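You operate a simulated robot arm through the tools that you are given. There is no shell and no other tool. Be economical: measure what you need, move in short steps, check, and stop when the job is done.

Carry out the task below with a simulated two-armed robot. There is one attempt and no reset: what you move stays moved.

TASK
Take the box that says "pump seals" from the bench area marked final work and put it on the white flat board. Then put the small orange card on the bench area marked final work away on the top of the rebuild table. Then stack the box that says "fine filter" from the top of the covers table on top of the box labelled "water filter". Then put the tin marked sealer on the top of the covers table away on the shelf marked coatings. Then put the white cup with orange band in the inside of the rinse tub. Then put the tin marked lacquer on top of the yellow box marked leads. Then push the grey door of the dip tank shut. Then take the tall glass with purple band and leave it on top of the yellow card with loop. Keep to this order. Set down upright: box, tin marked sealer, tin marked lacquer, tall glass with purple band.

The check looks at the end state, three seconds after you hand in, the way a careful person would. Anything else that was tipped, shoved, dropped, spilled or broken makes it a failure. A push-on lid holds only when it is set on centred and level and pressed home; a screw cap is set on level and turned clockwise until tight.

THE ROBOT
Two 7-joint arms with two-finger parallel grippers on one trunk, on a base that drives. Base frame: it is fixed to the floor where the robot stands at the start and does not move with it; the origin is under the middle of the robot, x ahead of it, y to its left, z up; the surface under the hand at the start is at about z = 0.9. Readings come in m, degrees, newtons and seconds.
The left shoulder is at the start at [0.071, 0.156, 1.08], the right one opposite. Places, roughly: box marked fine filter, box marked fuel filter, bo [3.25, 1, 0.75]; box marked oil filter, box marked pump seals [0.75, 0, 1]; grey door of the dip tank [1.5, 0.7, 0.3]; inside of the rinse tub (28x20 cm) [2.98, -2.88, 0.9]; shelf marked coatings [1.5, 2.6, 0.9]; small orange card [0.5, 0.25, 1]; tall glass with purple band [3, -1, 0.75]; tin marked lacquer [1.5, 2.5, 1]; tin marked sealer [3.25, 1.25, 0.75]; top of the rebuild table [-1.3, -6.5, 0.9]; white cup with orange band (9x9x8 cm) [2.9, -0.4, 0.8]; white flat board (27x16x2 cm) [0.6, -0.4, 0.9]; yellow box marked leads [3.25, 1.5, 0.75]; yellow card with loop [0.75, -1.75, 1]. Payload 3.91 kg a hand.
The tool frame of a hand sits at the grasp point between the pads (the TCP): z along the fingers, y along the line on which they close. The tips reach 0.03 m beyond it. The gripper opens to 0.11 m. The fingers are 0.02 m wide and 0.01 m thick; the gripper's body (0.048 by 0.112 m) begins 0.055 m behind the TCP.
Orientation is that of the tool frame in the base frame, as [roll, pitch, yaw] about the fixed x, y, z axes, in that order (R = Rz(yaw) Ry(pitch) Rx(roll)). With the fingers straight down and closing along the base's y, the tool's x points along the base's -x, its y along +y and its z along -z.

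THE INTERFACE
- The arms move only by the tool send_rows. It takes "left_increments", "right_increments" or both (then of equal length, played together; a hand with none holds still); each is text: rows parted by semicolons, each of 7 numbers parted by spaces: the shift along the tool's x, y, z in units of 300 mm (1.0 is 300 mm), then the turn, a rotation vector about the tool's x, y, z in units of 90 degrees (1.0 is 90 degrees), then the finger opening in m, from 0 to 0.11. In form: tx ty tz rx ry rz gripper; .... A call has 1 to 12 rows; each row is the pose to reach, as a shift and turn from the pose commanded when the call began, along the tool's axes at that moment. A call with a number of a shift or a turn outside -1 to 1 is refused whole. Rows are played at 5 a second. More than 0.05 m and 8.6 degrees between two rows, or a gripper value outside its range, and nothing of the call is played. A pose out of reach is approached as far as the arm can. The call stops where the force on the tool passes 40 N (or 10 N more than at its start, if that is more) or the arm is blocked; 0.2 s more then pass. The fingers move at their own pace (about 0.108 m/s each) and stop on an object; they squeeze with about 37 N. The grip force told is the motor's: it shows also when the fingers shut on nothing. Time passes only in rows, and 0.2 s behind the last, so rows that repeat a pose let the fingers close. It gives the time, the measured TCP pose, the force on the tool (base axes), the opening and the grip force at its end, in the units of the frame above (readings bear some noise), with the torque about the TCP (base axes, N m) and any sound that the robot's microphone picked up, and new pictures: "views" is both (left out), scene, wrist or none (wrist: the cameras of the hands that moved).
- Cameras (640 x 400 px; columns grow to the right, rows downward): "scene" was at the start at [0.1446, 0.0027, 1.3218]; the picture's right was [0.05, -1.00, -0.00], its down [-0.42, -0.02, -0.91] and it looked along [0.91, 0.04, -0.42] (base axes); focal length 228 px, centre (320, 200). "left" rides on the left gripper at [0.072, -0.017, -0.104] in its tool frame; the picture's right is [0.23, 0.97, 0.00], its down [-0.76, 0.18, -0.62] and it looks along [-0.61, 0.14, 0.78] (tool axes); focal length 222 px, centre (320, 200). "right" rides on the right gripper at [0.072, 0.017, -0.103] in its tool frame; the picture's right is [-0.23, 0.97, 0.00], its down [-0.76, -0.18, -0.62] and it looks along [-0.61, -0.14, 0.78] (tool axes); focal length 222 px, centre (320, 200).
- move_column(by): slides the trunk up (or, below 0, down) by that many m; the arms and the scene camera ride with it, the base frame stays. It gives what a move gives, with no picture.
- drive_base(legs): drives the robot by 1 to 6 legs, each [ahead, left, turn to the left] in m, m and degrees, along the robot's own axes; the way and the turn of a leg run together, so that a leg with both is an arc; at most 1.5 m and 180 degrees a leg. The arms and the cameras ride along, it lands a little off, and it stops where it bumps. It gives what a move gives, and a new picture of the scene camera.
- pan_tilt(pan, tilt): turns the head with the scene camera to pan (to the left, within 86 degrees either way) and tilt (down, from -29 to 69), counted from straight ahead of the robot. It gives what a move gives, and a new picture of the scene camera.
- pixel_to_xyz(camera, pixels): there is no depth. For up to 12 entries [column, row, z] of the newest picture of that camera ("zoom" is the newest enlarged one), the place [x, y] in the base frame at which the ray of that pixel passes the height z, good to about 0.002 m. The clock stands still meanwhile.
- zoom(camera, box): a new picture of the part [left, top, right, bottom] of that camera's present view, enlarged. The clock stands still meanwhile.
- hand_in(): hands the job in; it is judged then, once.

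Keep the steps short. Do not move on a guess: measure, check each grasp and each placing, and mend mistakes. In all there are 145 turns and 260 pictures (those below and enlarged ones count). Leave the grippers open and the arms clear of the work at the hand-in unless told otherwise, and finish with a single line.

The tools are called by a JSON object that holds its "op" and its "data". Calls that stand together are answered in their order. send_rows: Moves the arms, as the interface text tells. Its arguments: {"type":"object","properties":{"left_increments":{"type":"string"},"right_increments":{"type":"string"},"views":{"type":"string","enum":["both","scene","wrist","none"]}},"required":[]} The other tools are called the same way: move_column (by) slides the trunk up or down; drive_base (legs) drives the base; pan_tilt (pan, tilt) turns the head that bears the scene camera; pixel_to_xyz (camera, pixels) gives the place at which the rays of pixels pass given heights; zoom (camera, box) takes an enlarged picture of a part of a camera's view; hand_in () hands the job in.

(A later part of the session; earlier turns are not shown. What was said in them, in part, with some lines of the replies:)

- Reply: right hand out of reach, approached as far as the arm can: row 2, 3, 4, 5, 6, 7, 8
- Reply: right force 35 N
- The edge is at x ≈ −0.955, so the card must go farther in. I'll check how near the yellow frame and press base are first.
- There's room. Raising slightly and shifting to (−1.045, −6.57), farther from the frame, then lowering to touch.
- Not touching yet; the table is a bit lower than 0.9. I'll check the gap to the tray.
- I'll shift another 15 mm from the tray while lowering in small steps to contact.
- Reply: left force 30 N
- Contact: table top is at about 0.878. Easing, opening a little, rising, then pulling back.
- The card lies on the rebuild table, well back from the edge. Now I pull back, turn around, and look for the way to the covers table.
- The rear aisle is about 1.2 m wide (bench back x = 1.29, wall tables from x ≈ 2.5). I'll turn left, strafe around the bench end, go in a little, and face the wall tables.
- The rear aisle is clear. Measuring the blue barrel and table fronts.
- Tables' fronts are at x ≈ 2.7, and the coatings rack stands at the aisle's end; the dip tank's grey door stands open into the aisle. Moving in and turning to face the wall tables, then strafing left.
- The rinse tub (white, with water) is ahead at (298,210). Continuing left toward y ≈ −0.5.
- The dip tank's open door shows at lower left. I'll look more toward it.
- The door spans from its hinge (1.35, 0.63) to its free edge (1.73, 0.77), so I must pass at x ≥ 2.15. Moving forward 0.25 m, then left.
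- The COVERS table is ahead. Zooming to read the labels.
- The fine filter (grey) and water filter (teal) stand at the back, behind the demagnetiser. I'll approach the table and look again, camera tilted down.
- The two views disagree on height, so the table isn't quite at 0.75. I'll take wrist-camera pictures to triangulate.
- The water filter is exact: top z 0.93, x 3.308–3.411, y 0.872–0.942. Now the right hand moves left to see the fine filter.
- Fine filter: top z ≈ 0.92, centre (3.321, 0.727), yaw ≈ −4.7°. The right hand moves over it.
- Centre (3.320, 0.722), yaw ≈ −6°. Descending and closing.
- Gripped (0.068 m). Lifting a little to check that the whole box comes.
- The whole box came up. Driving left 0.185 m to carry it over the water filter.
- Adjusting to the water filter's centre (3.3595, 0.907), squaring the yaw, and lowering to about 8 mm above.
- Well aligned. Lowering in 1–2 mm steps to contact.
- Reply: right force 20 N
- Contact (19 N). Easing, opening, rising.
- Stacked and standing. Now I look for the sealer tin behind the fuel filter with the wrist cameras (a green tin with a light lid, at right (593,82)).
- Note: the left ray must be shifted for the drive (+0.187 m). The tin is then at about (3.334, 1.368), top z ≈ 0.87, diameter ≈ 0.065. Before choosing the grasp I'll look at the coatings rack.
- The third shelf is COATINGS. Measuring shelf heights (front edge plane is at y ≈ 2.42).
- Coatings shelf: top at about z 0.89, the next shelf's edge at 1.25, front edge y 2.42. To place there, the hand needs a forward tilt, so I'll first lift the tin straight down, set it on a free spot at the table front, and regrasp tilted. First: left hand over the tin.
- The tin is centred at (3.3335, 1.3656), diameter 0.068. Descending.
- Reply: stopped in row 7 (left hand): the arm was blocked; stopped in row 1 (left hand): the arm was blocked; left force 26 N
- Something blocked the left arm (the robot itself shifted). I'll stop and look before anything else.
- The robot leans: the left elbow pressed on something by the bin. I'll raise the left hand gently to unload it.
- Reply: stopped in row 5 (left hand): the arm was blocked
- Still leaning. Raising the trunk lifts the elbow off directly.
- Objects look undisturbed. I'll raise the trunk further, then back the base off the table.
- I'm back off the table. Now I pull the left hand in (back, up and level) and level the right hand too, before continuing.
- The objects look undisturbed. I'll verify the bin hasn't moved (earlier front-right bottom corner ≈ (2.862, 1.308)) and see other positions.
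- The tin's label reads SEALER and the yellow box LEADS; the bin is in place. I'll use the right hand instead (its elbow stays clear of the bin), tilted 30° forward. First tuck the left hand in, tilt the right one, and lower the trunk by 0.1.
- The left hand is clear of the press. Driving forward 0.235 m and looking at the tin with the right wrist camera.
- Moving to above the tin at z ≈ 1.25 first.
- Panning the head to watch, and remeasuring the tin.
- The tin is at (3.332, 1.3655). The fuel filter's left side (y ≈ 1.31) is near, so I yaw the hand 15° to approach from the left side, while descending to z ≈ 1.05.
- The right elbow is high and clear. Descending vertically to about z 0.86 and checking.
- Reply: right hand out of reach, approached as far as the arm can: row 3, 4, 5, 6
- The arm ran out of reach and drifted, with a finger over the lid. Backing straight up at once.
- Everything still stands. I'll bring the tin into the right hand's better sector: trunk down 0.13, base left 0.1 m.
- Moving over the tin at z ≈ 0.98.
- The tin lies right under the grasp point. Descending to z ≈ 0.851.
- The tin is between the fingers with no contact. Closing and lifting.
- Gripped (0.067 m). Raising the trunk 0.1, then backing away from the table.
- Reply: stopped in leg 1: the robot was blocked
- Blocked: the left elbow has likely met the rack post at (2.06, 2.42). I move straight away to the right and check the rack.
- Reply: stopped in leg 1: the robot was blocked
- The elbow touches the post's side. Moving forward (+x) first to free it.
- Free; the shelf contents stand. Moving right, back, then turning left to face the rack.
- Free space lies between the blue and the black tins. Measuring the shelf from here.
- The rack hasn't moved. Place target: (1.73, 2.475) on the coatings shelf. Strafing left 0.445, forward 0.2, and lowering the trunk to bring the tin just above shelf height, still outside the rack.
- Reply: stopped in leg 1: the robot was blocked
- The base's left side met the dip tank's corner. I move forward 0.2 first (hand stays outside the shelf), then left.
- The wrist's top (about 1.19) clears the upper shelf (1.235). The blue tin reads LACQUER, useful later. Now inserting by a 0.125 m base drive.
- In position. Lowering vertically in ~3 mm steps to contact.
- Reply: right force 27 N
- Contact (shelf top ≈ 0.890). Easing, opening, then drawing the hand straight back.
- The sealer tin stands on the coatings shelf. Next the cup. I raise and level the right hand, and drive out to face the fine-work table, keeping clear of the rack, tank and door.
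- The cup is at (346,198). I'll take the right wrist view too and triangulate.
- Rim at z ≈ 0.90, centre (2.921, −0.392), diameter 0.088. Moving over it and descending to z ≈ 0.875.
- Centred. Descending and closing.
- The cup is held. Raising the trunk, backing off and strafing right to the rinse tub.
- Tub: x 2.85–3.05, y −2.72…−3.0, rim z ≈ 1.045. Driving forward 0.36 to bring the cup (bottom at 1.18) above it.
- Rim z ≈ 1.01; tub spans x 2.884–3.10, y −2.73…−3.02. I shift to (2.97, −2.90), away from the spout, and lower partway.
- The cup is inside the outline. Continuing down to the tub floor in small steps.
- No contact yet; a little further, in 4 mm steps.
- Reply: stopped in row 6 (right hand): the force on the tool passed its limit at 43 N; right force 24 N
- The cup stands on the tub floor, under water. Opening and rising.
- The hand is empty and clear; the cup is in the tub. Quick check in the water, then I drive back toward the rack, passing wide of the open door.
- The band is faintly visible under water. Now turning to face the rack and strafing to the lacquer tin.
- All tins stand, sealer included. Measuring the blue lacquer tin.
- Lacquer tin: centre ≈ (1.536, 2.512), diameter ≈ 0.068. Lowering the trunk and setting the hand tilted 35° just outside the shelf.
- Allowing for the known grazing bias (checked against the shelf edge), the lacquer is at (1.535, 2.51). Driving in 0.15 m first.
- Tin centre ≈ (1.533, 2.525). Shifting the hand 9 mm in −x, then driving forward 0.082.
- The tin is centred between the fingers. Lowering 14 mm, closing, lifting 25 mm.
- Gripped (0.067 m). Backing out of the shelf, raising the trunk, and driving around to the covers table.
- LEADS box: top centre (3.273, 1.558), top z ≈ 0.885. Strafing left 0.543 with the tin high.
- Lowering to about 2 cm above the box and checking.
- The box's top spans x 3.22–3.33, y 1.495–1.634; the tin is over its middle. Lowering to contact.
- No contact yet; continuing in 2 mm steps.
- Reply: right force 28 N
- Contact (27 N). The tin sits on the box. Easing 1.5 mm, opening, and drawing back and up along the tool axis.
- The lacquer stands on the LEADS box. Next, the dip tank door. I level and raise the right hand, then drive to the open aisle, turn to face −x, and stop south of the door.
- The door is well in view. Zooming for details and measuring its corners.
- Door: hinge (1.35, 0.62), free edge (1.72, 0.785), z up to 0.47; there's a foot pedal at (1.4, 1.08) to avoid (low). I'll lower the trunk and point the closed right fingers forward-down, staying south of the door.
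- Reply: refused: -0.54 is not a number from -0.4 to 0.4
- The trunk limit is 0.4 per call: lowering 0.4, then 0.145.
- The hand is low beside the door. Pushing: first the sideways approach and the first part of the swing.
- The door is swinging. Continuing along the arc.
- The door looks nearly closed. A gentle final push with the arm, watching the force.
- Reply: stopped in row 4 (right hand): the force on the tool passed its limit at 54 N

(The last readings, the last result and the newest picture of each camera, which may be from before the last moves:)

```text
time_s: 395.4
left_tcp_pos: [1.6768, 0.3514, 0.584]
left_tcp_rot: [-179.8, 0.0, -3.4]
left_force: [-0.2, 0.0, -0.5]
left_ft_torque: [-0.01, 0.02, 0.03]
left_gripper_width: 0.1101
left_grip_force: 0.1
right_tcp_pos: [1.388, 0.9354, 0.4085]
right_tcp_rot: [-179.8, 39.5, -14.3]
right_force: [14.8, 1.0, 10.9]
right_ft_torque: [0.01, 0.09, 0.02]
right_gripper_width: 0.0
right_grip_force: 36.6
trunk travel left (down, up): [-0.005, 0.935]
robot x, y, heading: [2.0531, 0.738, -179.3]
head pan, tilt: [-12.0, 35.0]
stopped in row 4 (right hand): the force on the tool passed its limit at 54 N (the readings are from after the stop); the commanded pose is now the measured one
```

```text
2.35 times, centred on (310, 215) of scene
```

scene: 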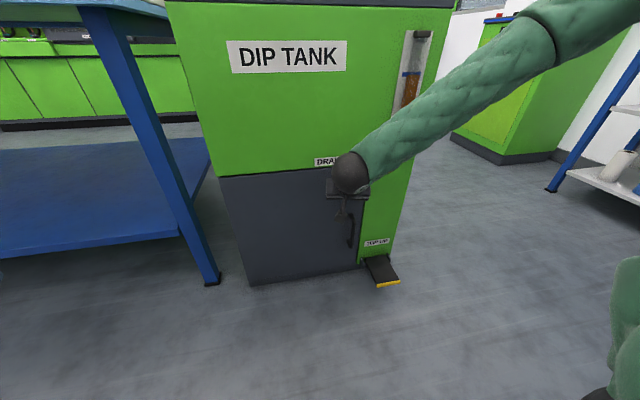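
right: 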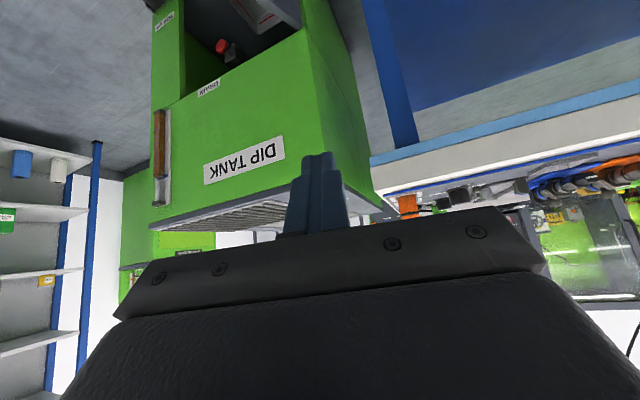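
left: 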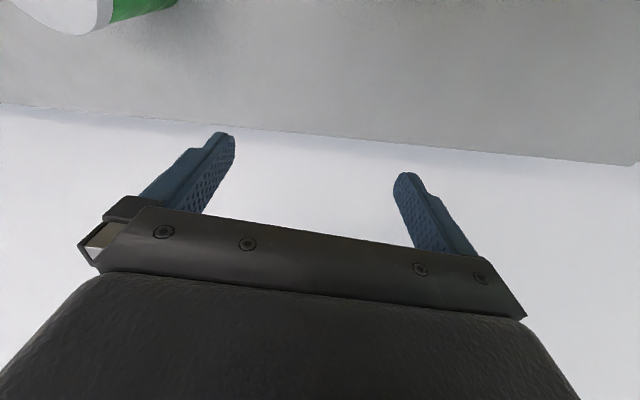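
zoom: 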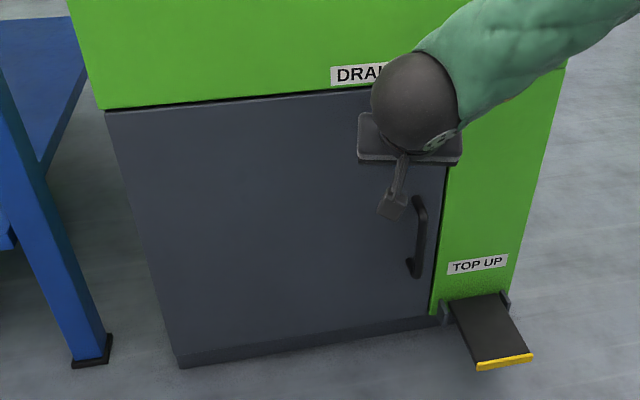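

The door is shut firmly (54 N against the frame). Turns are getting scarce, so I combine: back off, level the hand, raise the trunk, turn around, strafe to the tall glass, and take views.

{"op": "drive_base", "data": {"legs": [[-0.25, 0, 0]]}}

{"op": "send_rows", "data": {"right_increments": "-0.071 -0.045 -0.085 0 0.074 0 0; -0.143 -0.089 -0.17 0 0.148 0 0; -0.214 -0.134 -0.255 0 0.222 0 0.03; -0.285 -0.178 -0.34 0 0.296 0 0.06; -0.357 -0.223 -0.426 0 0.37 0 0.09; -0.428 -0.267 -0.511 0 0.444 0 0.11", "views": "none"}}

{"op": "move_column", "data": {"by": 0.4}}

{"op": "move_column", "data": {"by": 0.22}}

{"op": "drive_base", "data": {"legs": [[0, 0, 60], [0, 0, 60], [0, 0, 59.3], [0, -1.45, 0]]}}

{"op": "pan_tilt", "data": {"pan": -20, "tilt": 35}}

{"op": "send_rows", "data": {"right_increments": "0 0 0 0 0 0 0.11", "views": "wrist"}}

{"op": "zoom", "data": {"camera": "scene", "box": [220, 90, 440, 270]}}

```text
time_s: 397.2
left_tcp_pos: [1.9275, 0.3538, 0.5843]
left_tcp_rot: [-179.8, -0.1, -3.3]
left_force: [-0.4, 0.5, -0.1]
left_ft_torque: [0.03, 0.05, 0.03]
left_gripper_width: 0.1098
left_grip_force: 0.1
right_tcp_pos: [1.6377, 0.9397, 0.4071]
right_tcp_rot: [-179.8, 39.5, -14.2]
right_force: [-0.4, 0.6, -0.8]
right_ft_torque: [0.03, -0.01, 0.02]
right_gripper_width: 0.0001
right_grip_force: 36.9
trunk travel left (down, up): [-0.005, 0.935]
robot x, y, heading: [2.2997, 0.7366, -179.3]
head pan, tilt: [-12.0, 35.0]
```

scene: 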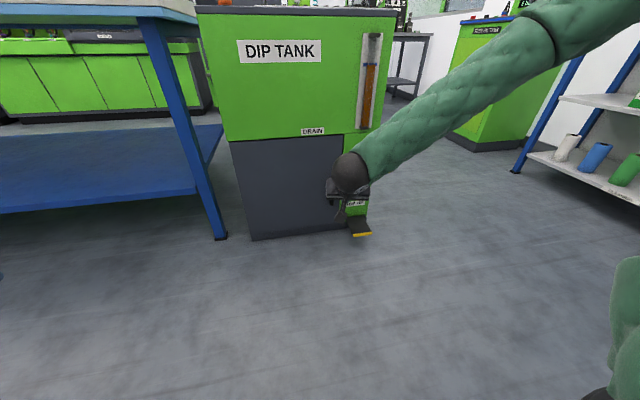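

```text
time_s: 398.6
left_tcp_pos: [1.9267, 0.353, 0.5834]
left_tcp_rot: [-179.8, -0.1, -3.4]
left_force: [0.4, 0.4, 0.8]
left_ft_torque: [-0.03, -0.01, -0.01]
left_gripper_width: 0.1101
left_grip_force: 0.1
right_tcp_pos: [1.656, 1.0164, 0.6067]
right_tcp_rot: [-179.9, -0.5, -14.2]
right_force: [0.1, -0.5, -0.4]
right_ft_torque: [0.0, -0.02, 0.0]
right_gripper_width: 0.1099
right_grip_force: 0.0
trunk travel left (down, up): [-0.005, 0.935]
robot x, y, heading: [2.3007, 0.7391, -180.0]
head pan, tilt: [-12.0, 35.0]
```

```text
time_s: 402.4
left_tcp_pos: [1.926, 0.3531, 0.9829]
left_tcp_rot: [-179.8, 0.0, -3.4]
left_force: [0.1, -0.1, 0.5]
left_ft_torque: [0.02, 0.06, 0.02]
left_gripper_width: 0.1101
left_grip_force: 0.2
right_tcp_pos: [1.6561, 1.0148, 1.0068]
right_tcp_rot: [-179.8, -0.4, -14.3]
right_force: [-0.1, 0.4, 0.2]
right_ft_torque: [-0.01, 0.0, -0.03]
right_gripper_width: 0.1099
right_grip_force: 0.0
trunk travel left (down, up): [-0.405, 0.535]
robot x, y, heading: [2.3011, 0.7367, -179.5]
head pan, tilt: [-12.0, 35.0]
```

```text
time_s: 404.8
left_tcp_pos: [1.9256, 0.355, 1.2037]
left_tcp_rot: [-179.9, 0.0, -3.4]
left_force: [0.2, -0.1, -0.9]
left_ft_torque: [-0.03, -0.01, -0.01]
left_gripper_width: 0.1101
left_grip_force: 0.0
right_tcp_pos: [1.6563, 1.0173, 1.2271]
right_tcp_rot: [-179.9, -0.4, -14.3]
right_force: [-0.1, -0.3, -0.3]
right_ft_torque: [0.02, -0.02, 0.02]
right_gripper_width: 0.11
right_grip_force: 0.0
trunk travel left (down, up): [-0.625, 0.315]
robot x, y, heading: [2.301, 0.7383, -179.6]
head pan, tilt: [-12.0, 35.0]
```

```text
time_s: 419.9
left_tcp_pos: [2.6716, -0.3287, 1.2033]
left_tcp_rot: [-179.8, 0.0, 174.8]
left_force: [0.4, -0.3, 0.0]
left_ft_torque: [0.0, -0.02, 0.04]
left_gripper_width: 0.1099
left_grip_force: 0.1
right_tcp_pos: [2.9216, -0.9994, 1.2276]
right_tcp_rot: [-179.8, -0.4, 164.0]
right_force: [-0.7, -0.5, 0.2]
right_ft_torque: [0.02, 0.03, 0.04]
right_gripper_width: 0.11
right_grip_force: 0.0
trunk travel left (down, up): [-0.625, 0.315]
robot x, y, heading: [2.2924, -0.6996, -1.2]
head pan, tilt: [-12.0, 35.0]
```

scene: 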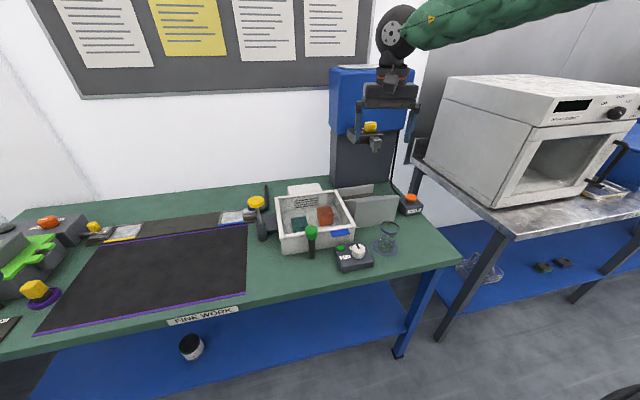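

```text
time_s: 420.5
left_tcp_pos: [2.6734, -0.3293, 1.204]
left_tcp_rot: [-179.9, 0.1, 174.8]
left_force: [0.0, -0.5, 0.4]
left_ft_torque: [0.05, -0.02, -0.01]
left_gripper_width: 0.1101
left_grip_force: 0.0
right_tcp_pos: [2.9228, -0.9991, 1.2263]
right_tcp_rot: [-179.8, -0.4, 164.0]
right_force: [-0.1, -0.4, -0.5]
right_ft_torque: [0.05, 0.02, 0.02]
right_gripper_width: 0.1103
right_grip_force: 0.1
trunk travel left (down, up): [-0.625, 0.315]
robot x, y, heading: [2.2845, -0.6991, -1.0]
head pan, tilt: [-20.0, 35.0]
```

scene: 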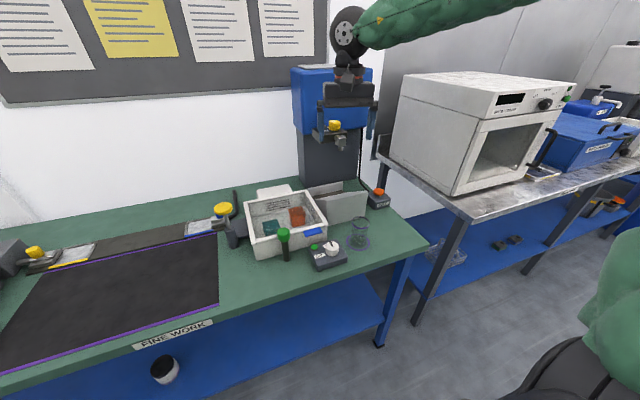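

```text
time_s: 420.9
left_tcp_pos: [2.6727, -0.3288, 1.2036]
left_tcp_rot: [-179.8, 0.0, 174.8]
left_force: [0.4, 0.3, -0.1]
left_ft_torque: [0.0, 0.02, 0.01]
left_gripper_width: 0.1099
left_grip_force: 0.0
right_tcp_pos: [2.9234, -0.9993, 1.226]
right_tcp_rot: [-179.8, -0.3, 164.0]
right_force: [-0.7, 0.3, -0.6]
right_ft_torque: [-0.01, 0.03, -0.01]
right_gripper_width: 0.1101
right_grip_force: 0.2
trunk travel left (down, up): [-0.625, 0.315]
robot x, y, heading: [2.2879, -0.7013, -1.3]
head pan, tilt: [-20.0, 35.0]
```

right: 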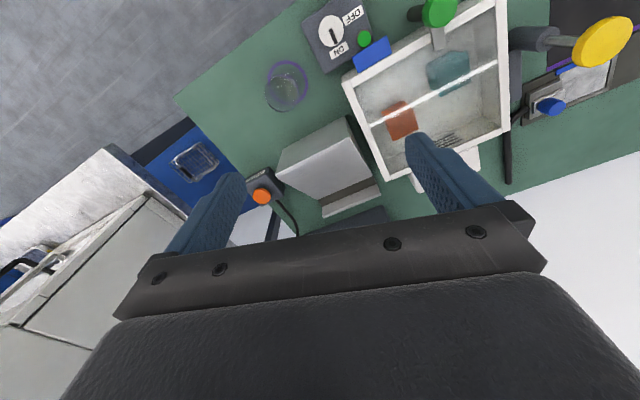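

```text
2.22 times, centred on (330, 180) of scene
```

zoom: 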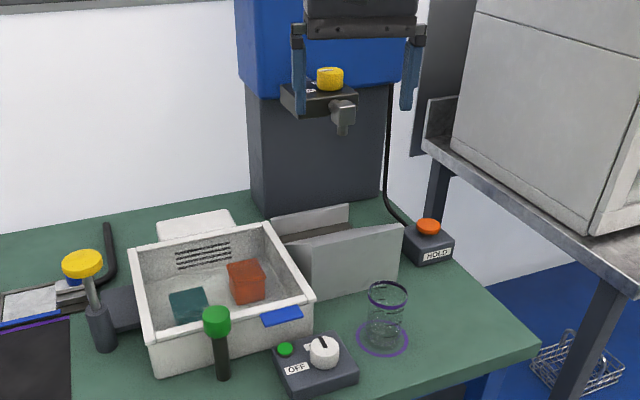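

The glass stands at the right rear, rim near scene (360,223). Triangulating with both cameras.

{"op": "pixel_to_xyz", "data": {"camera": "scene", "pixels": [[360.2, 222.8, 0.9], [360.2, 222.8, 0.92], [360.2, 222.8, 0.94], [360.2, 222.8, 0.97], [357.9, 242.2, 0.82], [351.5, 222.8, 0.93], [369, 222.8, 0.93], [346, 242, 0.82], [370, 242, 0.82]]}}

{"op": "pixel_to_xyz", "data": {"camera": "right", "pixels": [[287, 84, 0.82], [287, 84, 0.9], [287, 84, 0.92], [287, 84, 0.94], [265, 90, 0.82], [308, 78, 0.82], [287, 62, 0.82], [287, 110, 0.82], [290, 78, 0.92]]}}

{"op": "zoom", "data": {"camera": "right", "box": [240, 40, 340, 130]}}

```text
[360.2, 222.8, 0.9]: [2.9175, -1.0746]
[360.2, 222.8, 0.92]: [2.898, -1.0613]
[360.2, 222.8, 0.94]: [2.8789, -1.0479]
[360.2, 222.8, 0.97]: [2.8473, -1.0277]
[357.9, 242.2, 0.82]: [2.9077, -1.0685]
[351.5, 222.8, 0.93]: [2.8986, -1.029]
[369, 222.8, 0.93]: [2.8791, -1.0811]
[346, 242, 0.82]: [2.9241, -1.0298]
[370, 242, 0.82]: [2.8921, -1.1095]
```

```text
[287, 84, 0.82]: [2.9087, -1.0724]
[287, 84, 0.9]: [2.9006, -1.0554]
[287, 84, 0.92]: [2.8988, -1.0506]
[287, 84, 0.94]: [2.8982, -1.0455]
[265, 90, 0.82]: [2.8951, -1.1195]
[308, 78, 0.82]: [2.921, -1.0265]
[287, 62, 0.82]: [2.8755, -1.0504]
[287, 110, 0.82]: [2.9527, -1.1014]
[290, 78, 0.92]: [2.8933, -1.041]
```

```text
4.44 times, centred on (290, 85) of right
```

zoom: 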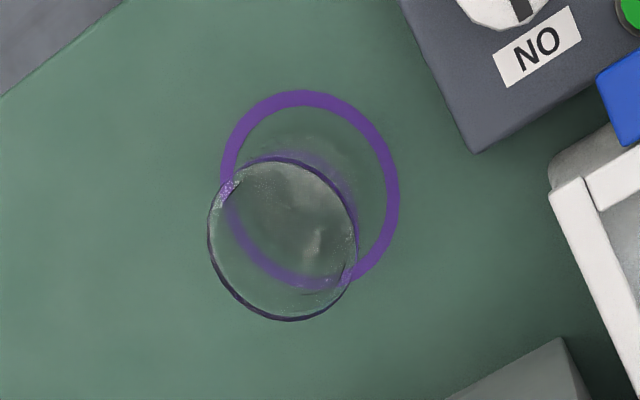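

Both cameras agree: glass centre (2.908, −1.069), rim z ≈ 0.91, diameter ≈ 0.055, standing on a ring mark. Grasping from above, lifting, then carrying to the rear side of the bench for a look at the yellow card.

{"op": "send_rows", "data": {"right_increments": "-0.008 -0.12 0 0 0 0 0.11; -0.015 -0.237 0 0 0 0 0.11; -0.015 -0.237 0.15 0 0 0 0.11; -0.015 -0.237 0.3 0 0 0 0.11; -0.015 -0.237 0.45 0 0 0 0.11; -0.015 -0.237 0.6 0 0 0 0.11; -0.015 -0.237 0.75 0 0 0 0.11; -0.015 -0.237 0.88 0 0 0 0.11; -0.015 -0.237 0.88 0 0 0 0.11", "views": "wrist"}}

{"op": "send_rows", "data": {"right_increments": "0 0 0.1 0 0 0 0.11; 0 0 0.2 0 0 0 0.11; 0 0 0.27 0 0 0 0.11; 0 0 0.27 0 0 0 0.11; 0 0 0.27 0 0 0 0.03; 0 0 0.27 0 0 0 0.03; 0 0 0.27 0 0 0 0.03; 0 0 0.27 0 0 0 0.03; 0 0 0.15 0 0 0 0.03; 0 0 0 0 0 0 0.03; 0 0 -0.15 0 0 0 0.03; 0 0 -0.3 0 0 0 0.03", "views": "wrist"}}

{"op": "move_column", "data": {"by": 0.22}}

{"op": "drive_base", "data": {"legs": [[-0.29, 0, 0], [0, 0, 60], [0, 0, 60], [0, 0, 61], [0, 1.35, 0]]}}

{"op": "pan_tilt", "data": {"pan": -10, "tilt": 32}}

{"op": "zoom", "data": {"camera": "scene", "box": [200, 110, 480, 285]}}

```text
time_s: 422.9
left_tcp_pos: [2.6713, -0.3291, 1.2029]
left_tcp_rot: [-179.8, 0.0, 174.9]
left_force: [0.0, 0.1, 0.1]
left_ft_torque: [0.03, 0.0, 0.03]
left_gripper_width: 0.11
left_grip_force: 0.1
right_tcp_pos: [2.9056, -1.0686, 0.963]
right_tcp_rot: [-179.8, -0.3, 164.0]
right_force: [-0.2, 0.0, 0.6]
right_ft_torque: [0.02, -0.01, 0.01]
right_gripper_width: 0.1099
right_grip_force: 0.0
trunk travel left (down, up): [-0.625, 0.315]
robot x, y, heading: [2.2883, -0.7018, -1.1]
head pan, tilt: [-20.0, 35.0]
```

right: 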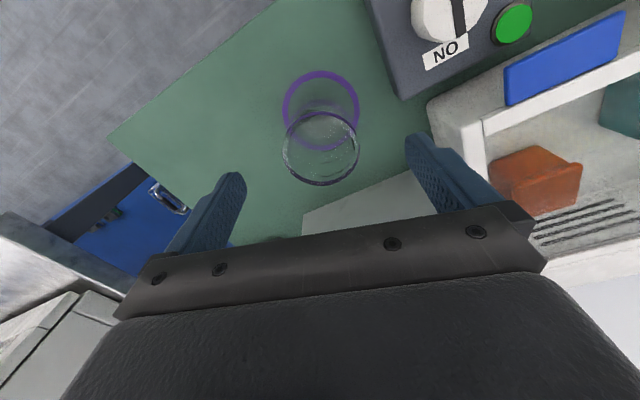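

```text
time_s: 425.5
left_tcp_pos: [2.6711, -0.3284, 1.2043]
left_tcp_rot: [-179.9, 0.0, 174.9]
left_force: [-0.7, -1.0, -0.7]
left_ft_torque: [0.03, -0.01, 0.0]
left_gripper_width: 0.1098
left_grip_force: 0.1
right_tcp_pos: [2.905, -1.0685, 1.0547]
right_tcp_rot: [-179.8, -0.4, 163.9]
right_force: [0.2, 0.3, -1.0]
right_ft_torque: [0.01, -0.01, -0.01]
right_gripper_width: 0.0562
right_grip_force: 37.2
trunk travel left (down, up): [-0.625, 0.315]
robot x, y, heading: [2.2868, -0.7006, -1.0]
head pan, tilt: [-20.0, 35.0]
```

right: 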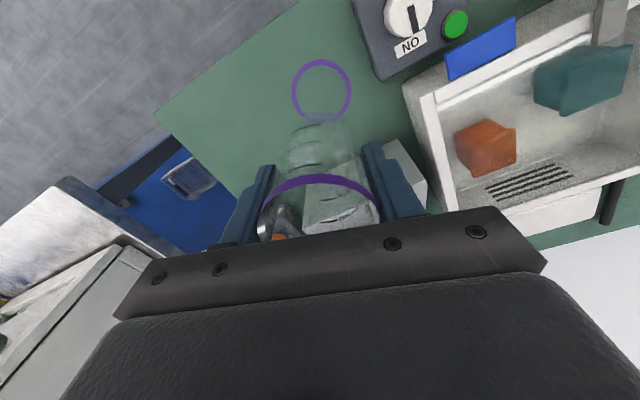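

```text
time_s: 427.9
left_tcp_pos: [2.6728, -0.3289, 1.424]
left_tcp_rot: [-179.7, 0.0, 174.8]
left_force: [-0.5, 0.0, 0.0]
left_ft_torque: [0.0, 0.02, -0.02]
left_gripper_width: 0.1101
left_grip_force: 0.1
right_tcp_pos: [2.9062, -1.0697, 1.2721]
right_tcp_rot: [-179.8, -0.3, 163.9]
right_force: [-0.9, 0.1, -0.2]
right_ft_torque: [0.0, 0.0, 0.0]
right_gripper_width: 0.056
right_grip_force: 37.2
trunk travel left (down, up): [-0.845, 0.095]
robot x, y, heading: [2.2861, -0.701, -1.3]
head pan, tilt: [-20.0, 35.0]
```

```text
time_s: 444.3
left_tcp_pos: [1.6057, -2.4378, 1.4235]
left_tcp_rot: [-179.8, 0.0, -4.4]
left_force: [-0.1, -0.3, 0.5]
left_ft_torque: [0.0, 0.0, -0.01]
left_gripper_width: 0.1101
left_grip_force: 0.1
right_tcp_pos: [1.3603, -1.7007, 1.2735]
right_tcp_rot: [-179.8, -0.3, -15.1]
right_force: [0.0, 0.0, 0.1]
right_ft_torque: [0.02, 0.02, 0.02]
right_gripper_width: 0.056
right_grip_force: 37.1
trunk travel left (down, up): [-0.845, 0.095]
robot x, y, heading: [1.9791, -2.0578, 179.2]
head pan, tilt: [-20.0, 35.0]
```

scene: 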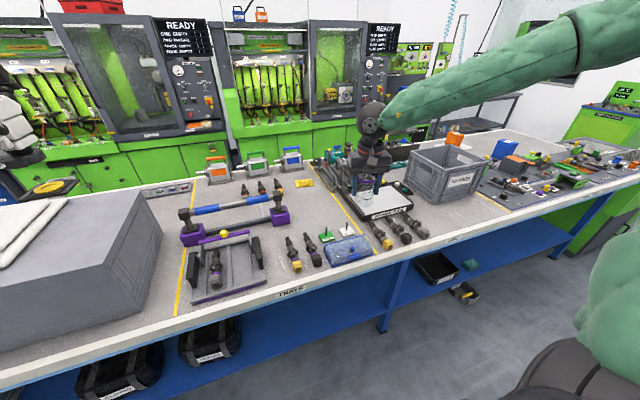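

```text
time_s: 445.0
left_tcp_pos: [1.6047, -2.4387, 1.4235]
left_tcp_rot: [-179.8, 0.0, -4.2]
left_force: [0.4, -0.4, 1.0]
left_ft_torque: [-0.03, -0.01, 0.03]
left_gripper_width: 0.1101
left_grip_force: 0.1
right_tcp_pos: [1.3606, -1.7023, 1.2722]
right_tcp_rot: [-179.8, -0.4, -15.1]
right_force: [0.3, -0.2, -1.4]
right_ft_torque: [0.02, -0.02, -0.01]
right_gripper_width: 0.056
right_grip_force: 36.9
trunk travel left (down, up): [-0.845, 0.095]
robot x, y, heading: [1.9857, -2.0608, 179.9]
head pan, tilt: [-10.0, 32.0]
```

scene: 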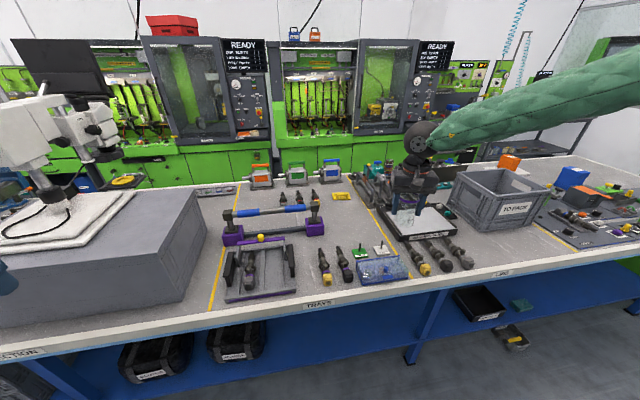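

```text
2.29 times, centred on (340, 198) of scene
5 turns are left
```

zoom: 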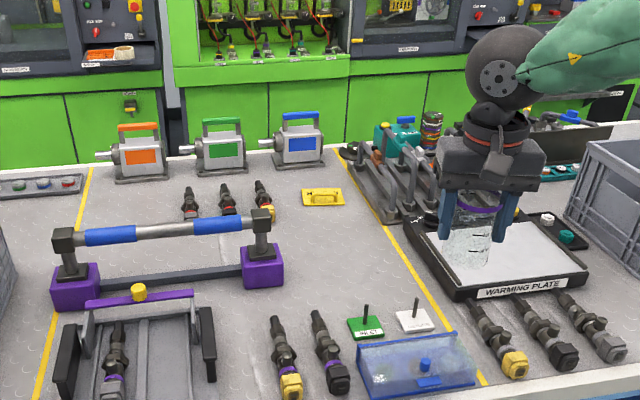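

The glass is held (0.056 m). The yellow card with its loop is at zoom (322,197). With 5 turns left: measure it, drive in 0.3 m, and take closer views.

{"op": "pixel_to_xyz", "data": {"camera": "scene", "pixels": [[332.6, 199.7, 0.905], [350, 199.7, 0.905], [333.4, 192.7, 0.905], [349, 192.2, 0.905], [341, 196.5, 0.905]]}}

{"op": "drive_base", "data": {"legs": [[0.31, 0, 0]]}}

{"op": "pan_tilt", "data": {"pan": -20, "tilt": 38}}

{"op": "zoom", "data": {"camera": "scene", "box": [260, 140, 380, 240]}}

{"op": "send_rows", "data": {"right_increments": "0 0 0 0 0 0 0.03", "views": "wrist"}}

```text
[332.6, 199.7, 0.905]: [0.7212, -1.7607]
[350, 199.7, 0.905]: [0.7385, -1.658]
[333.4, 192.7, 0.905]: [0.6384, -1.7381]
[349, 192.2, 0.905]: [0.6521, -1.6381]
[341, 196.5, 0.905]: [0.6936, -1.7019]
```

```text
time_s: 447.1
left_tcp_pos: [1.296, -2.4356, 1.4231]
left_tcp_rot: [-179.9, 0.0, -4.3]
left_force: [-0.2, -0.1, 0.8]
left_ft_torque: [-0.04, 0.0, 0.05]
left_gripper_width: 0.1102
left_grip_force: 0.0
right_tcp_pos: [1.0502, -1.6978, 1.2736]
right_tcp_rot: [-179.8, -0.4, -15.3]
right_force: [0.7, 0.4, -1.0]
right_ft_torque: [-0.02, 0.0, 0.0]
right_gripper_width: 0.0558
right_grip_force: 36.6
trunk travel left (down, up): [-0.845, 0.095]
robot x, y, heading: [1.6745, -2.0597, 179.7]
head pan, tilt: [-10.0, 32.0]
```

scene: 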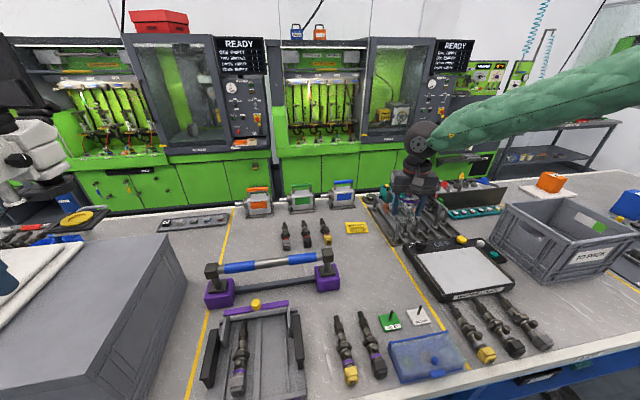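

```text
time_s: 447.8
left_tcp_pos: [1.2924, -2.437, 1.4235]
left_tcp_rot: [-179.8, -0.1, -4.4]
left_force: [-0.1, 0.4, 1.0]
left_ft_torque: [0.02, -0.04, -0.01]
left_gripper_width: 0.1098
left_grip_force: 0.1
right_tcp_pos: [1.0482, -1.6992, 1.2724]
right_tcp_rot: [-179.8, -0.4, -15.3]
right_force: [-0.7, -0.1, -0.1]
right_ft_torque: [0.01, -0.03, -0.01]
right_gripper_width: 0.056
right_grip_force: 36.7
trunk travel left (down, up): [-0.845, 0.095]
robot x, y, heading: [1.6762, -2.0596, 179.6]
head pan, tilt: [-20.0, 38.0]
```

scene: 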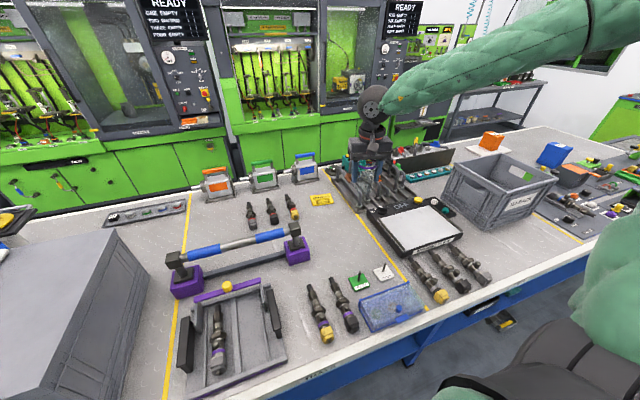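

```text
4.00 times, centred on (320, 190) of scene
```

zoom: 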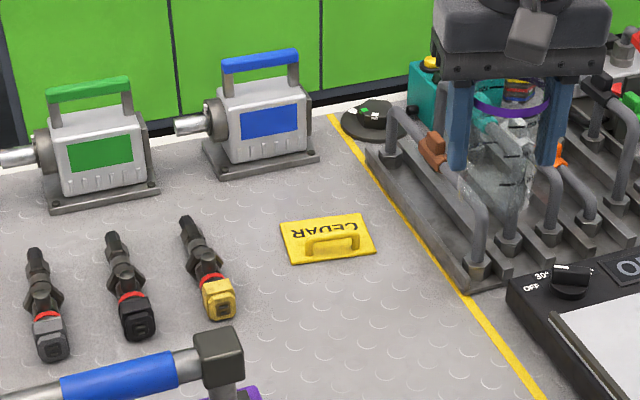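

```text
time_s: 448.2
left_tcp_pos: [1.2948, -2.4361, 1.4249]
left_tcp_rot: [-179.8, -0.1, -4.3]
left_force: [0.4, 0.4, 0.7]
left_ft_torque: [0.01, -0.01, 0.01]
left_gripper_width: 0.1101
left_grip_force: 0.1
right_tcp_pos: [1.0512, -1.6973, 1.2732]
right_tcp_rot: [-179.8, -0.4, -15.4]
right_force: [-0.2, 0.0, -0.7]
right_ft_torque: [-0.02, -0.04, 0.0]
right_gripper_width: 0.0559
right_grip_force: 36.6
trunk travel left (down, up): [-0.845, 0.095]
robot x, y, heading: [1.6762, -2.0593, 179.6]
head pan, tilt: [-20.0, 38.0]
4 turns are left
```

right: 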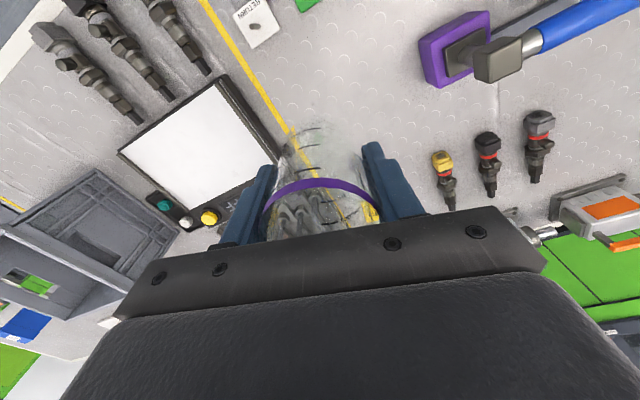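

The glass must stand on the flat (lettered) half of the card, centre ≈ (0.68, −1.697). I measure the card once more, edge the base closer, lower the trunk a little and reach over at a safe height.

{"op": "pixel_to_xyz", "data": {"camera": "zoom", "pixels": [[281, 222, 0.905], [362, 213, 0.905], [375, 253, 0.905], [290, 264, 0.905], [309, 258, 0.905], [358, 251, 0.905], [330, 226, 0.905], [305, 240, 0.92], [355, 233, 0.92]]}}

{"op": "drive_base", "data": {"legs": [[0.07, -0.14, 0]]}}

{"op": "move_column", "data": {"by": -0.14}}

{"op": "send_rows", "data": {"right_increments": "0.031 0.112 0 0 0 0 0.03; 0.062 0.225 0 0 0 0 0.03; 0.093 0.337 0 0 0 0 0.03; 0.124 0.45 0 0 0 0 0.03; 0.005 0.483 0 0 0 0 0.03; -0.114 0.516 0 0 0 0 0.03; -0.233 0.548 0 0 0 0 0.03; -0.351 0.581 0 0 0 0 0.03; -0.47 0.614 0 0 0 0 0.03; -0.589 0.647 0 0 0 0 0.03; -0.708 0.679 0 0 0 0 0.03; -0.827 0.712 0 0 0 0 0.03", "views": "wrist"}}

{"op": "pan_tilt", "data": {"pan": -16, "tilt": 36}}

{"op": "zoom", "data": {"camera": "scene", "box": [240, 100, 400, 260]}}

```text
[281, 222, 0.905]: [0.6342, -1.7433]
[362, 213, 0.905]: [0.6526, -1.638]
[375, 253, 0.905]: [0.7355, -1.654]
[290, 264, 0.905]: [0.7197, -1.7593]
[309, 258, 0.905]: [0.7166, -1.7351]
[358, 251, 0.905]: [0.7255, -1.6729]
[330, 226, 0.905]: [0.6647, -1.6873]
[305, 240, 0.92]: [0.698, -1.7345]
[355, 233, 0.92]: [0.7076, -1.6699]
```

```text
time_s: 449.6
left_tcp_pos: [1.2255, -2.2984, 1.423]
left_tcp_rot: [-179.6, -0.1, -4.2]
left_force: [0.9, 0.2, 0.6]
left_ft_torque: [0.05, 0.0, -0.04]
left_gripper_width: 0.11
left_grip_force: 0.1
right_tcp_pos: [0.9821, -1.5609, 1.2741]
right_tcp_rot: [-179.7, -0.3, -15.2]
right_force: [-0.6, 0.2, -0.9]
right_ft_torque: [0.02, -0.01, -0.03]
right_gripper_width: 0.0555
right_grip_force: 37.1
trunk travel left (down, up): [-0.845, 0.095]
robot x, y, heading: [1.6077, -1.9158, 179.6]
head pan, tilt: [-20.0, 38.0]
```

scene: 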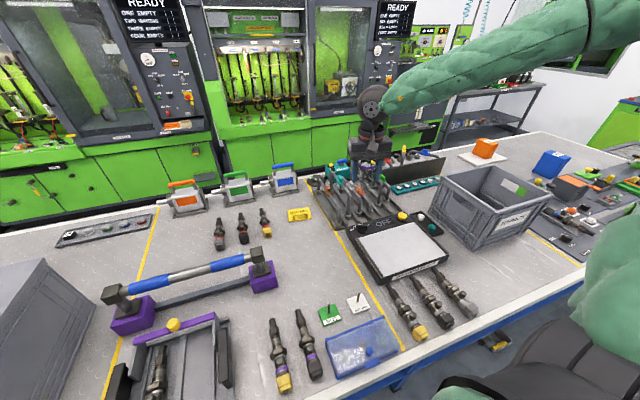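

```text
time_s: 451.3
left_tcp_pos: [1.2273, -2.2948, 1.284]
left_tcp_rot: [-179.8, 0.0, -4.3]
left_force: [-0.5, -0.2, 0.5]
left_ft_torque: [0.01, 0.02, 0.03]
left_gripper_width: 0.11
left_grip_force: 0.0
right_tcp_pos: [0.9815, -1.559, 1.1333]
right_tcp_rot: [-179.8, -0.3, -15.2]
right_force: [-0.1, 0.1, -0.6]
right_ft_torque: [0.02, 0.0, -0.01]
right_gripper_width: 0.0556
right_grip_force: 36.5
trunk travel left (down, up): [-0.705, 0.235]
robot x, y, heading: [1.607, -1.9156, 179.7]
head pan, tilt: [-20.0, 38.0]
```

```text
time_s: 453.9
left_tcp_pos: [1.2266, -2.2947, 1.2823]
left_tcp_rot: [-179.9, 0.1, -4.3]
left_force: [0.9, -0.1, -0.5]
left_ft_torque: [-0.02, 0.01, 0.01]
left_gripper_width: 0.1101
left_grip_force: 0.0
right_tcp_pos: [0.7055, -1.6865, 1.1373]
right_tcp_rot: [-180.0, -0.2, -15.3]
right_force: [-0.2, -0.2, -1.0]
right_ft_torque: [0.01, 0.0, -0.02]
right_gripper_width: 0.0559
right_grip_force: 37.3
right hand out of reach, approached as far as the arm can: row 12
trunk travel left (down, up): [-0.705, 0.235]
robot x, y, heading: [1.6078, -1.9142, 179.6]
head pan, tilt: [-20.0, 38.0]
```

right: 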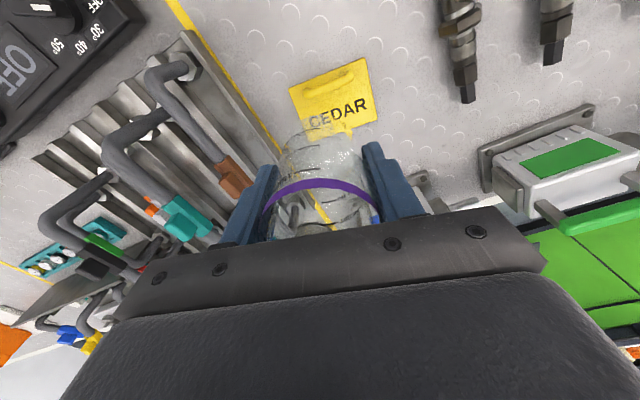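

```text
time_s: 454.5
left_tcp_pos: [1.2249, -2.295, 1.284]
left_tcp_rot: [-179.8, 0.0, -4.3]
left_force: [0.1, 0.3, -0.7]
left_ft_torque: [0.0, 0.01, -0.03]
left_gripper_width: 0.1101
left_grip_force: 0.0
right_tcp_pos: [0.7067, -1.6868, 1.1375]
right_tcp_rot: [-179.9, -0.2, -15.2]
right_force: [0.4, 0.6, -0.9]
right_ft_torque: [0.05, -0.02, 0.02]
right_gripper_width: 0.0559
right_grip_force: 37.1
trunk travel left (down, up): [-0.705, 0.235]
robot x, y, heading: [1.6081, -1.9172, 179.4]
head pan, tilt: [-16.0, 36.0]
```

scene: 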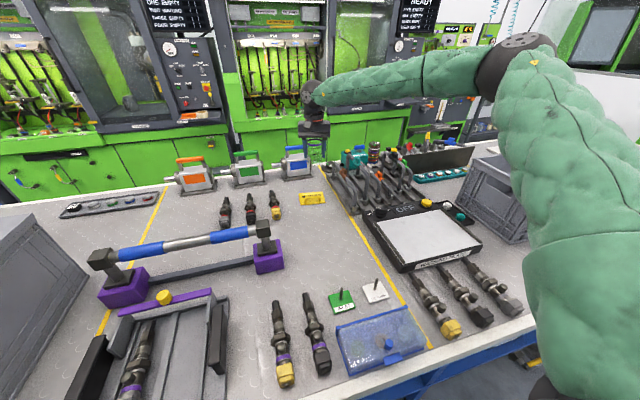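

```text
2.50 times, centred on (320, 180) of scene
3 turns are left
```

zoom: 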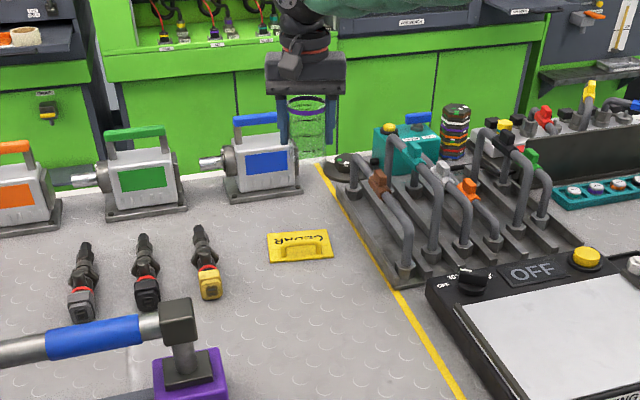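

Nearly there: TCP (0.707, −1.687), target (0.680, −1.697), loop at x ≈ 0.72. I edge the base forward 0.028 m and lower the arm to just above loop height, then view.

{"op": "drive_base", "data": {"legs": [[0.028, 0.004, 0]]}}

{"op": "send_rows", "data": {"right_increments": "0.003 0.01 0.1 0 0 0 0.03; 0.006 0.02 0.2 0 0 0 0.03; 0.006 0.02 0.3 0 0 0 0.03; 0.006 0.02 0.38 0 0 0 0.03; 0.006 0.02 0.38 0 0 0 0.03", "views": "wrist"}}

{"op": "zoom", "data": {"camera": "scene", "box": [250, 110, 370, 230]}}

{"op": "pixel_to_xyz", "data": {"camera": "right", "pixels": [[320, 60, 0.905], [320, 100, 0.905], [320, 140, 0.905], [280, 100, 0.905], [360, 100, 0.905], [300, 80, 0.905], [340, 120, 0.905]]}}

```text
time_s: 455.3
left_tcp_pos: [1.1998, -2.2983, 1.2838]
left_tcp_rot: [-179.9, 0.1, -4.3]
left_force: [-0.7, 0.6, 0.8]
left_ft_torque: [0.02, 0.03, 0.02]
left_gripper_width: 0.1099
left_grip_force: 0.2
right_tcp_pos: [0.6794, -1.6907, 1.1397]
right_tcp_rot: [-180.0, -0.1, -15.2]
right_force: [0.6, 0.3, -0.9]
right_ft_torque: [-0.01, 0.01, 0.02]
right_gripper_width: 0.0556
right_grip_force: 37.1
trunk travel left (down, up): [-0.705, 0.235]
robot x, y, heading: [1.5784, -1.9193, 179.8]
head pan, tilt: [-16.0, 36.0]
```

scene: 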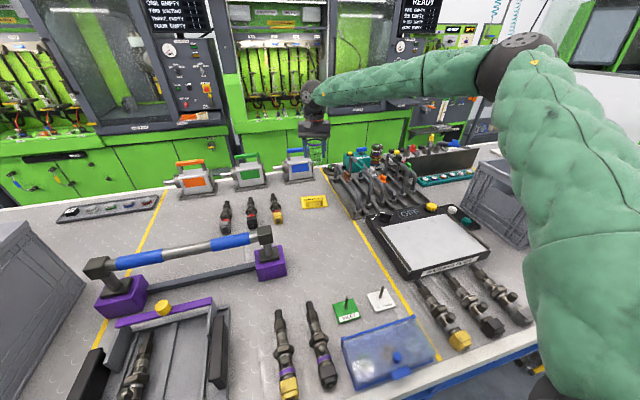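

```text
time_s: 456.5
left_tcp_pos: [1.1962, -2.3, 1.2842]
left_tcp_rot: [-179.8, -0.1, -4.5]
left_force: [-0.2, -0.7, -0.3]
left_ft_torque: [0.0, 0.0, -0.02]
left_gripper_width: 0.1101
left_grip_force: 0.0
right_tcp_pos: [0.7053, -1.6771, 1.0376]
right_tcp_rot: [179.9, -0.2, -15.3]
right_force: [-0.1, 0.2, -1.1]
right_ft_torque: [0.03, 0.0, 0.02]
right_gripper_width: 0.0561
right_grip_force: 36.9
right hand out of reach, approached as far as the arm can: row 1, 2, 3, 4, 5
trunk travel left (down, up): [-0.705, 0.235]
robot x, y, heading: [1.5816, -1.9167, 179.9]
head pan, tilt: [-16.0, 36.0]
```

right: 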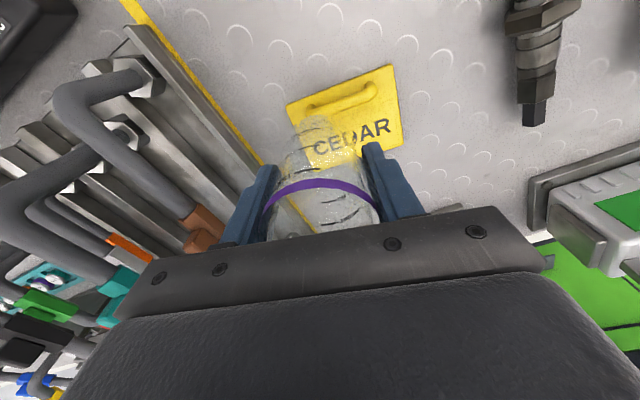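

```text
3.33 times, centred on (310, 170) of scene
```

zoom: 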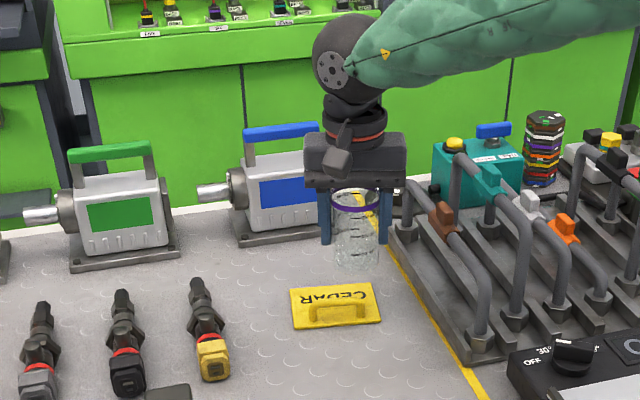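

```text
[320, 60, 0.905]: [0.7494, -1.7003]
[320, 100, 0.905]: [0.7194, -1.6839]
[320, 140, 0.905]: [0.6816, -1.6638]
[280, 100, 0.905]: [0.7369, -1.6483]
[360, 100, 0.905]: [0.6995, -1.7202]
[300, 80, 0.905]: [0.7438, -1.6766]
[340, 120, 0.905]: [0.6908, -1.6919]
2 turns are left
```

Reach is better with the arm high and the trunk low. So: raise the arm while moving to (0.678, −1.697), lower with the trunk to 13 mm above the card, settle the last bit by arm until contact, open, rise, and back off.

{"op": "send_rows", "data": {"right_increments": "0 0 -0.15 0 0 0 0.03; 0 0 -0.3 0 0 0 0.03; 0 0 -0.427 0 0 0 0.03; -0.035 0.044 -0.427 0 0 0 0.03; -0.07 0.088 -0.427 0 0 0 0.03; -0.07 0.088 -0.427 0 0 0 0.03; -0.07 0.088 -0.427 0 0 0 0.03", "views": "none"}}

{"op": "move_column", "data": {"by": -0.186}}

{"op": "send_rows", "data": {"right_increments": "0 0 0.013 0 0 0 0.03; 0 0 0.027 0 0 0 0.03; 0 0 0.04 0 0 0 0.03; 0 0 0.05 0 0 0 0.03; 0 0 0.057 0 0 0 0.03; 0 0 0.063 0 0 0 0.03; 0 0 0.067 0 0 0 0.03", "views": "wrist"}}

{"op": "send_rows", "data": {"right_increments": "0 0 -0.004 0 0 0 0.055; 0 0 -0.004 0 0 0 0.07; 0 0 -0.004 0 0 0 0.085; 0 0 -0.004 0 0 0 0.095; 0 0 -0.004 0 0 0 0.095; 0 0 -0.04 0 0 0 0.095; 0 0 -0.12 0 0 0 0.095; 0 0 -0.25 0 0 0 0.095; 0 0 -0.4 0 0 0 0.095; 0 0 -0.5 0 0 0 0.095", "views": "wrist"}}

{"op": "move_column", "data": {"by": 0.2}}

{"op": "drive_base", "data": {"legs": [[-0.35, 0, 0]]}}

{"op": "zoom", "data": {"camera": "scene", "box": [240, 100, 400, 240]}}

```text
time_s: 458.1
left_tcp_pos: [1.1976, -2.2987, 1.2824]
left_tcp_rot: [-179.7, -0.1, -4.4]
left_force: [0.0, 0.1, -1.3]
left_ft_torque: [-0.02, 0.01, 0.0]
left_gripper_width: 0.1099
left_grip_force: 0.1
right_tcp_pos: [0.6771, -1.6953, 1.1649]
right_tcp_rot: [179.9, -0.3, -15.3]
right_force: [-0.6, -0.6, -1.1]
right_ft_torque: [0.04, -0.03, 0.0]
right_gripper_width: 0.0558
right_grip_force: 36.8
trunk travel left (down, up): [-0.705, 0.235]
robot x, y, heading: [1.5771, -1.9227, 179.4]
head pan, tilt: [-16.0, 36.0]
```

```text
time_s: 460.2
left_tcp_pos: [1.1989, -2.2985, 1.0964]
left_tcp_rot: [-179.9, 0.1, -4.4]
left_force: [0.4, -0.2, 0.2]
left_ft_torque: [0.0, 0.02, 0.0]
left_gripper_width: 0.1103
left_grip_force: 0.1
right_tcp_pos: [0.6789, -1.6953, 0.9795]
right_tcp_rot: [180.0, -0.3, -15.2]
right_force: [0.0, -0.4, -0.3]
right_ft_torque: [0.01, 0.01, -0.04]
right_gripper_width: 0.0556
right_grip_force: 36.5
trunk travel left (down, up): [-0.519, 0.421]
robot x, y, heading: [1.5833, -1.9209, 179.9]
head pan, tilt: [-16.0, 36.0]
```

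```text
time_s: 461.8
left_tcp_pos: [1.2001, -2.2999, 1.0983]
left_tcp_rot: [-179.9, 0.1, -4.3]
left_force: [0.0, -0.3, 1.1]
left_ft_torque: [0.01, 0.05, -0.01]
left_gripper_width: 0.11
left_grip_force: 0.0
right_tcp_pos: [0.6792, -1.6964, 0.9627]
right_tcp_rot: [179.9, -0.1, -15.3]
right_force: [-4.3, -2.6, 28.2]
right_ft_torque: [-0.1, 0.27, -0.08]
right_gripper_width: 0.0556
right_grip_force: 36.6
trunk travel left (down, up): [-0.519, 0.421]
robot x, y, heading: [1.5816, -1.9216, 179.5]
head pan, tilt: [-16.0, 36.0]
```

right: 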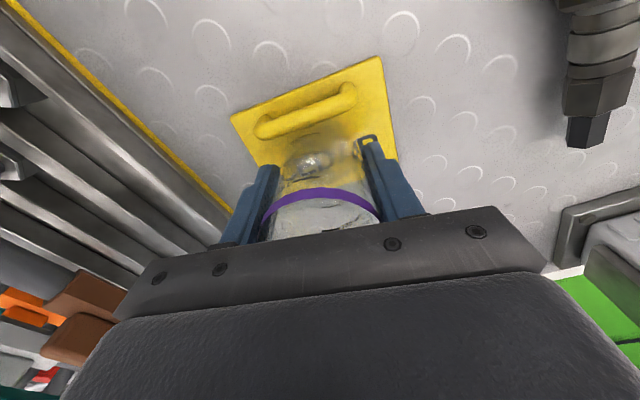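

```text
time_s: 464.0
left_tcp_pos: [1.1987, -2.299, 1.0984]
left_tcp_rot: [-179.7, 0.0, -4.5]
left_force: [-0.2, 0.0, 0.4]
left_ft_torque: [0.03, 0.03, -0.01]
left_gripper_width: 0.1101
left_grip_force: 0.0
right_tcp_pos: [0.6762, -1.6969, 1.1107]
right_tcp_rot: [-179.9, -0.3, -15.3]
right_force: [-0.4, -0.4, 0.6]
right_ft_torque: [0.0, 0.0, -0.01]
right_gripper_width: 0.0948
right_grip_force: 0.1
trunk travel left (down, up): [-0.519, 0.421]
robot x, y, heading: [1.5805, -1.9226, 179.5]
head pan, tilt: [-16.0, 36.0]
```

right: 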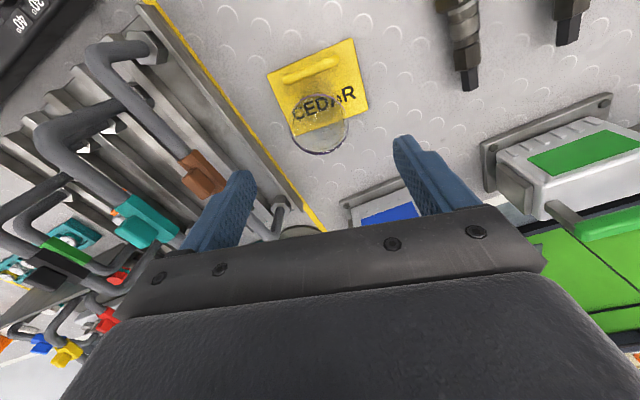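

```text
time_s: 466.2
left_tcp_pos: [1.1983, -2.2988, 1.2965]
left_tcp_rot: [-179.8, 0.0, -4.4]
left_force: [-0.7, -0.1, -0.3]
left_ft_torque: [0.01, -0.01, -0.01]
left_gripper_width: 0.1102
left_grip_force: 0.0
right_tcp_pos: [0.6765, -1.6965, 1.3103]
right_tcp_rot: [-180.0, -0.3, -15.3]
right_force: [0.1, -0.2, 0.9]
right_ft_torque: [0.03, -0.01, -0.01]
right_gripper_width: 0.0949
right_grip_force: 0.0
trunk travel left (down, up): [-0.719, 0.221]
robot x, y, heading: [1.581, -1.9202, 179.6]
head pan, tilt: [-16.0, 36.0]
```

```text
time_s: 468.4
left_tcp_pos: [1.5459, -2.3012, 1.2969]
left_tcp_rot: [-179.9, 0.0, -4.5]
left_force: [0.1, -1.3, 0.2]
left_ft_torque: [0.0, 0.01, 0.0]
left_gripper_width: 0.1099
left_grip_force: 0.0
right_tcp_pos: [1.0258, -1.6959, 1.3101]
right_tcp_rot: [-180.0, -0.3, -15.3]
right_force: [0.9, 0.0, -0.3]
right_ft_torque: [-0.01, 0.0, -0.01]
right_gripper_width: 0.0948
right_grip_force: 0.2
trunk travel left (down, up): [-0.719, 0.221]
robot x, y, heading: [1.9288, -1.9269, 179.6]
head pan, tilt: [-16.0, 36.0]
```

scene: 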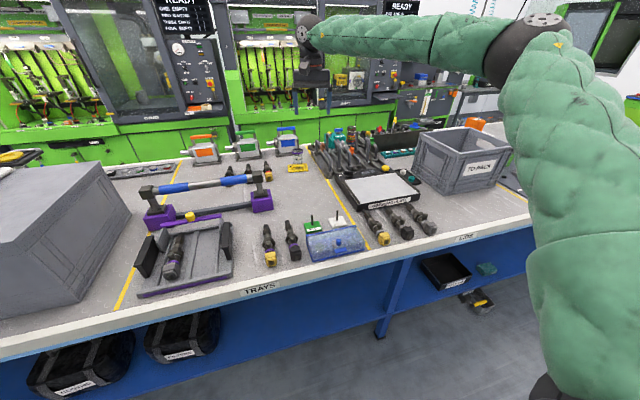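

```text
2.86 times, centred on (320, 170) of scene
1 turns are left
```

zoom: 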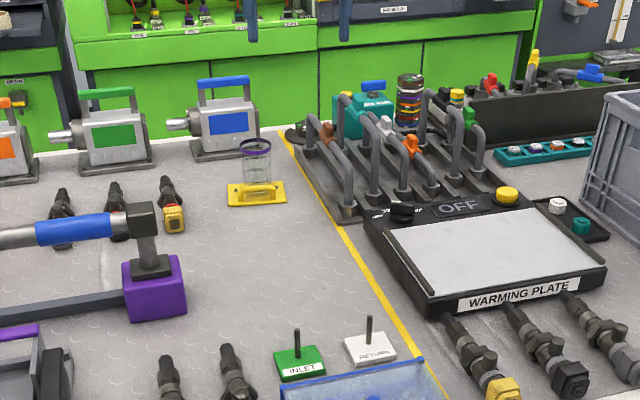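

The glass stands upright on the yellow card, and the grippers are open and clear, so I am handing in.

{"op": "hand_in", "data": {}}

```text
The job is handed in.
```

I did all eight steps in the order given and handed the job in. At my last look at each, the pump seals box, both tins and the glass stood upright, and the stacked filters, the card and the shut door were in place. The cup was showing faintly under the water in the rinse tub. While I was reaching for the sealer tin, the left arm pressed on the bin on the covers table and shifted the robot. Nothing tipped, and the bin measured within about 1 cm of where it had been. The base and elbow also touched the dip tank and the coatings rack while driving. The rack measured unmoved; I did not remeasure the tank.
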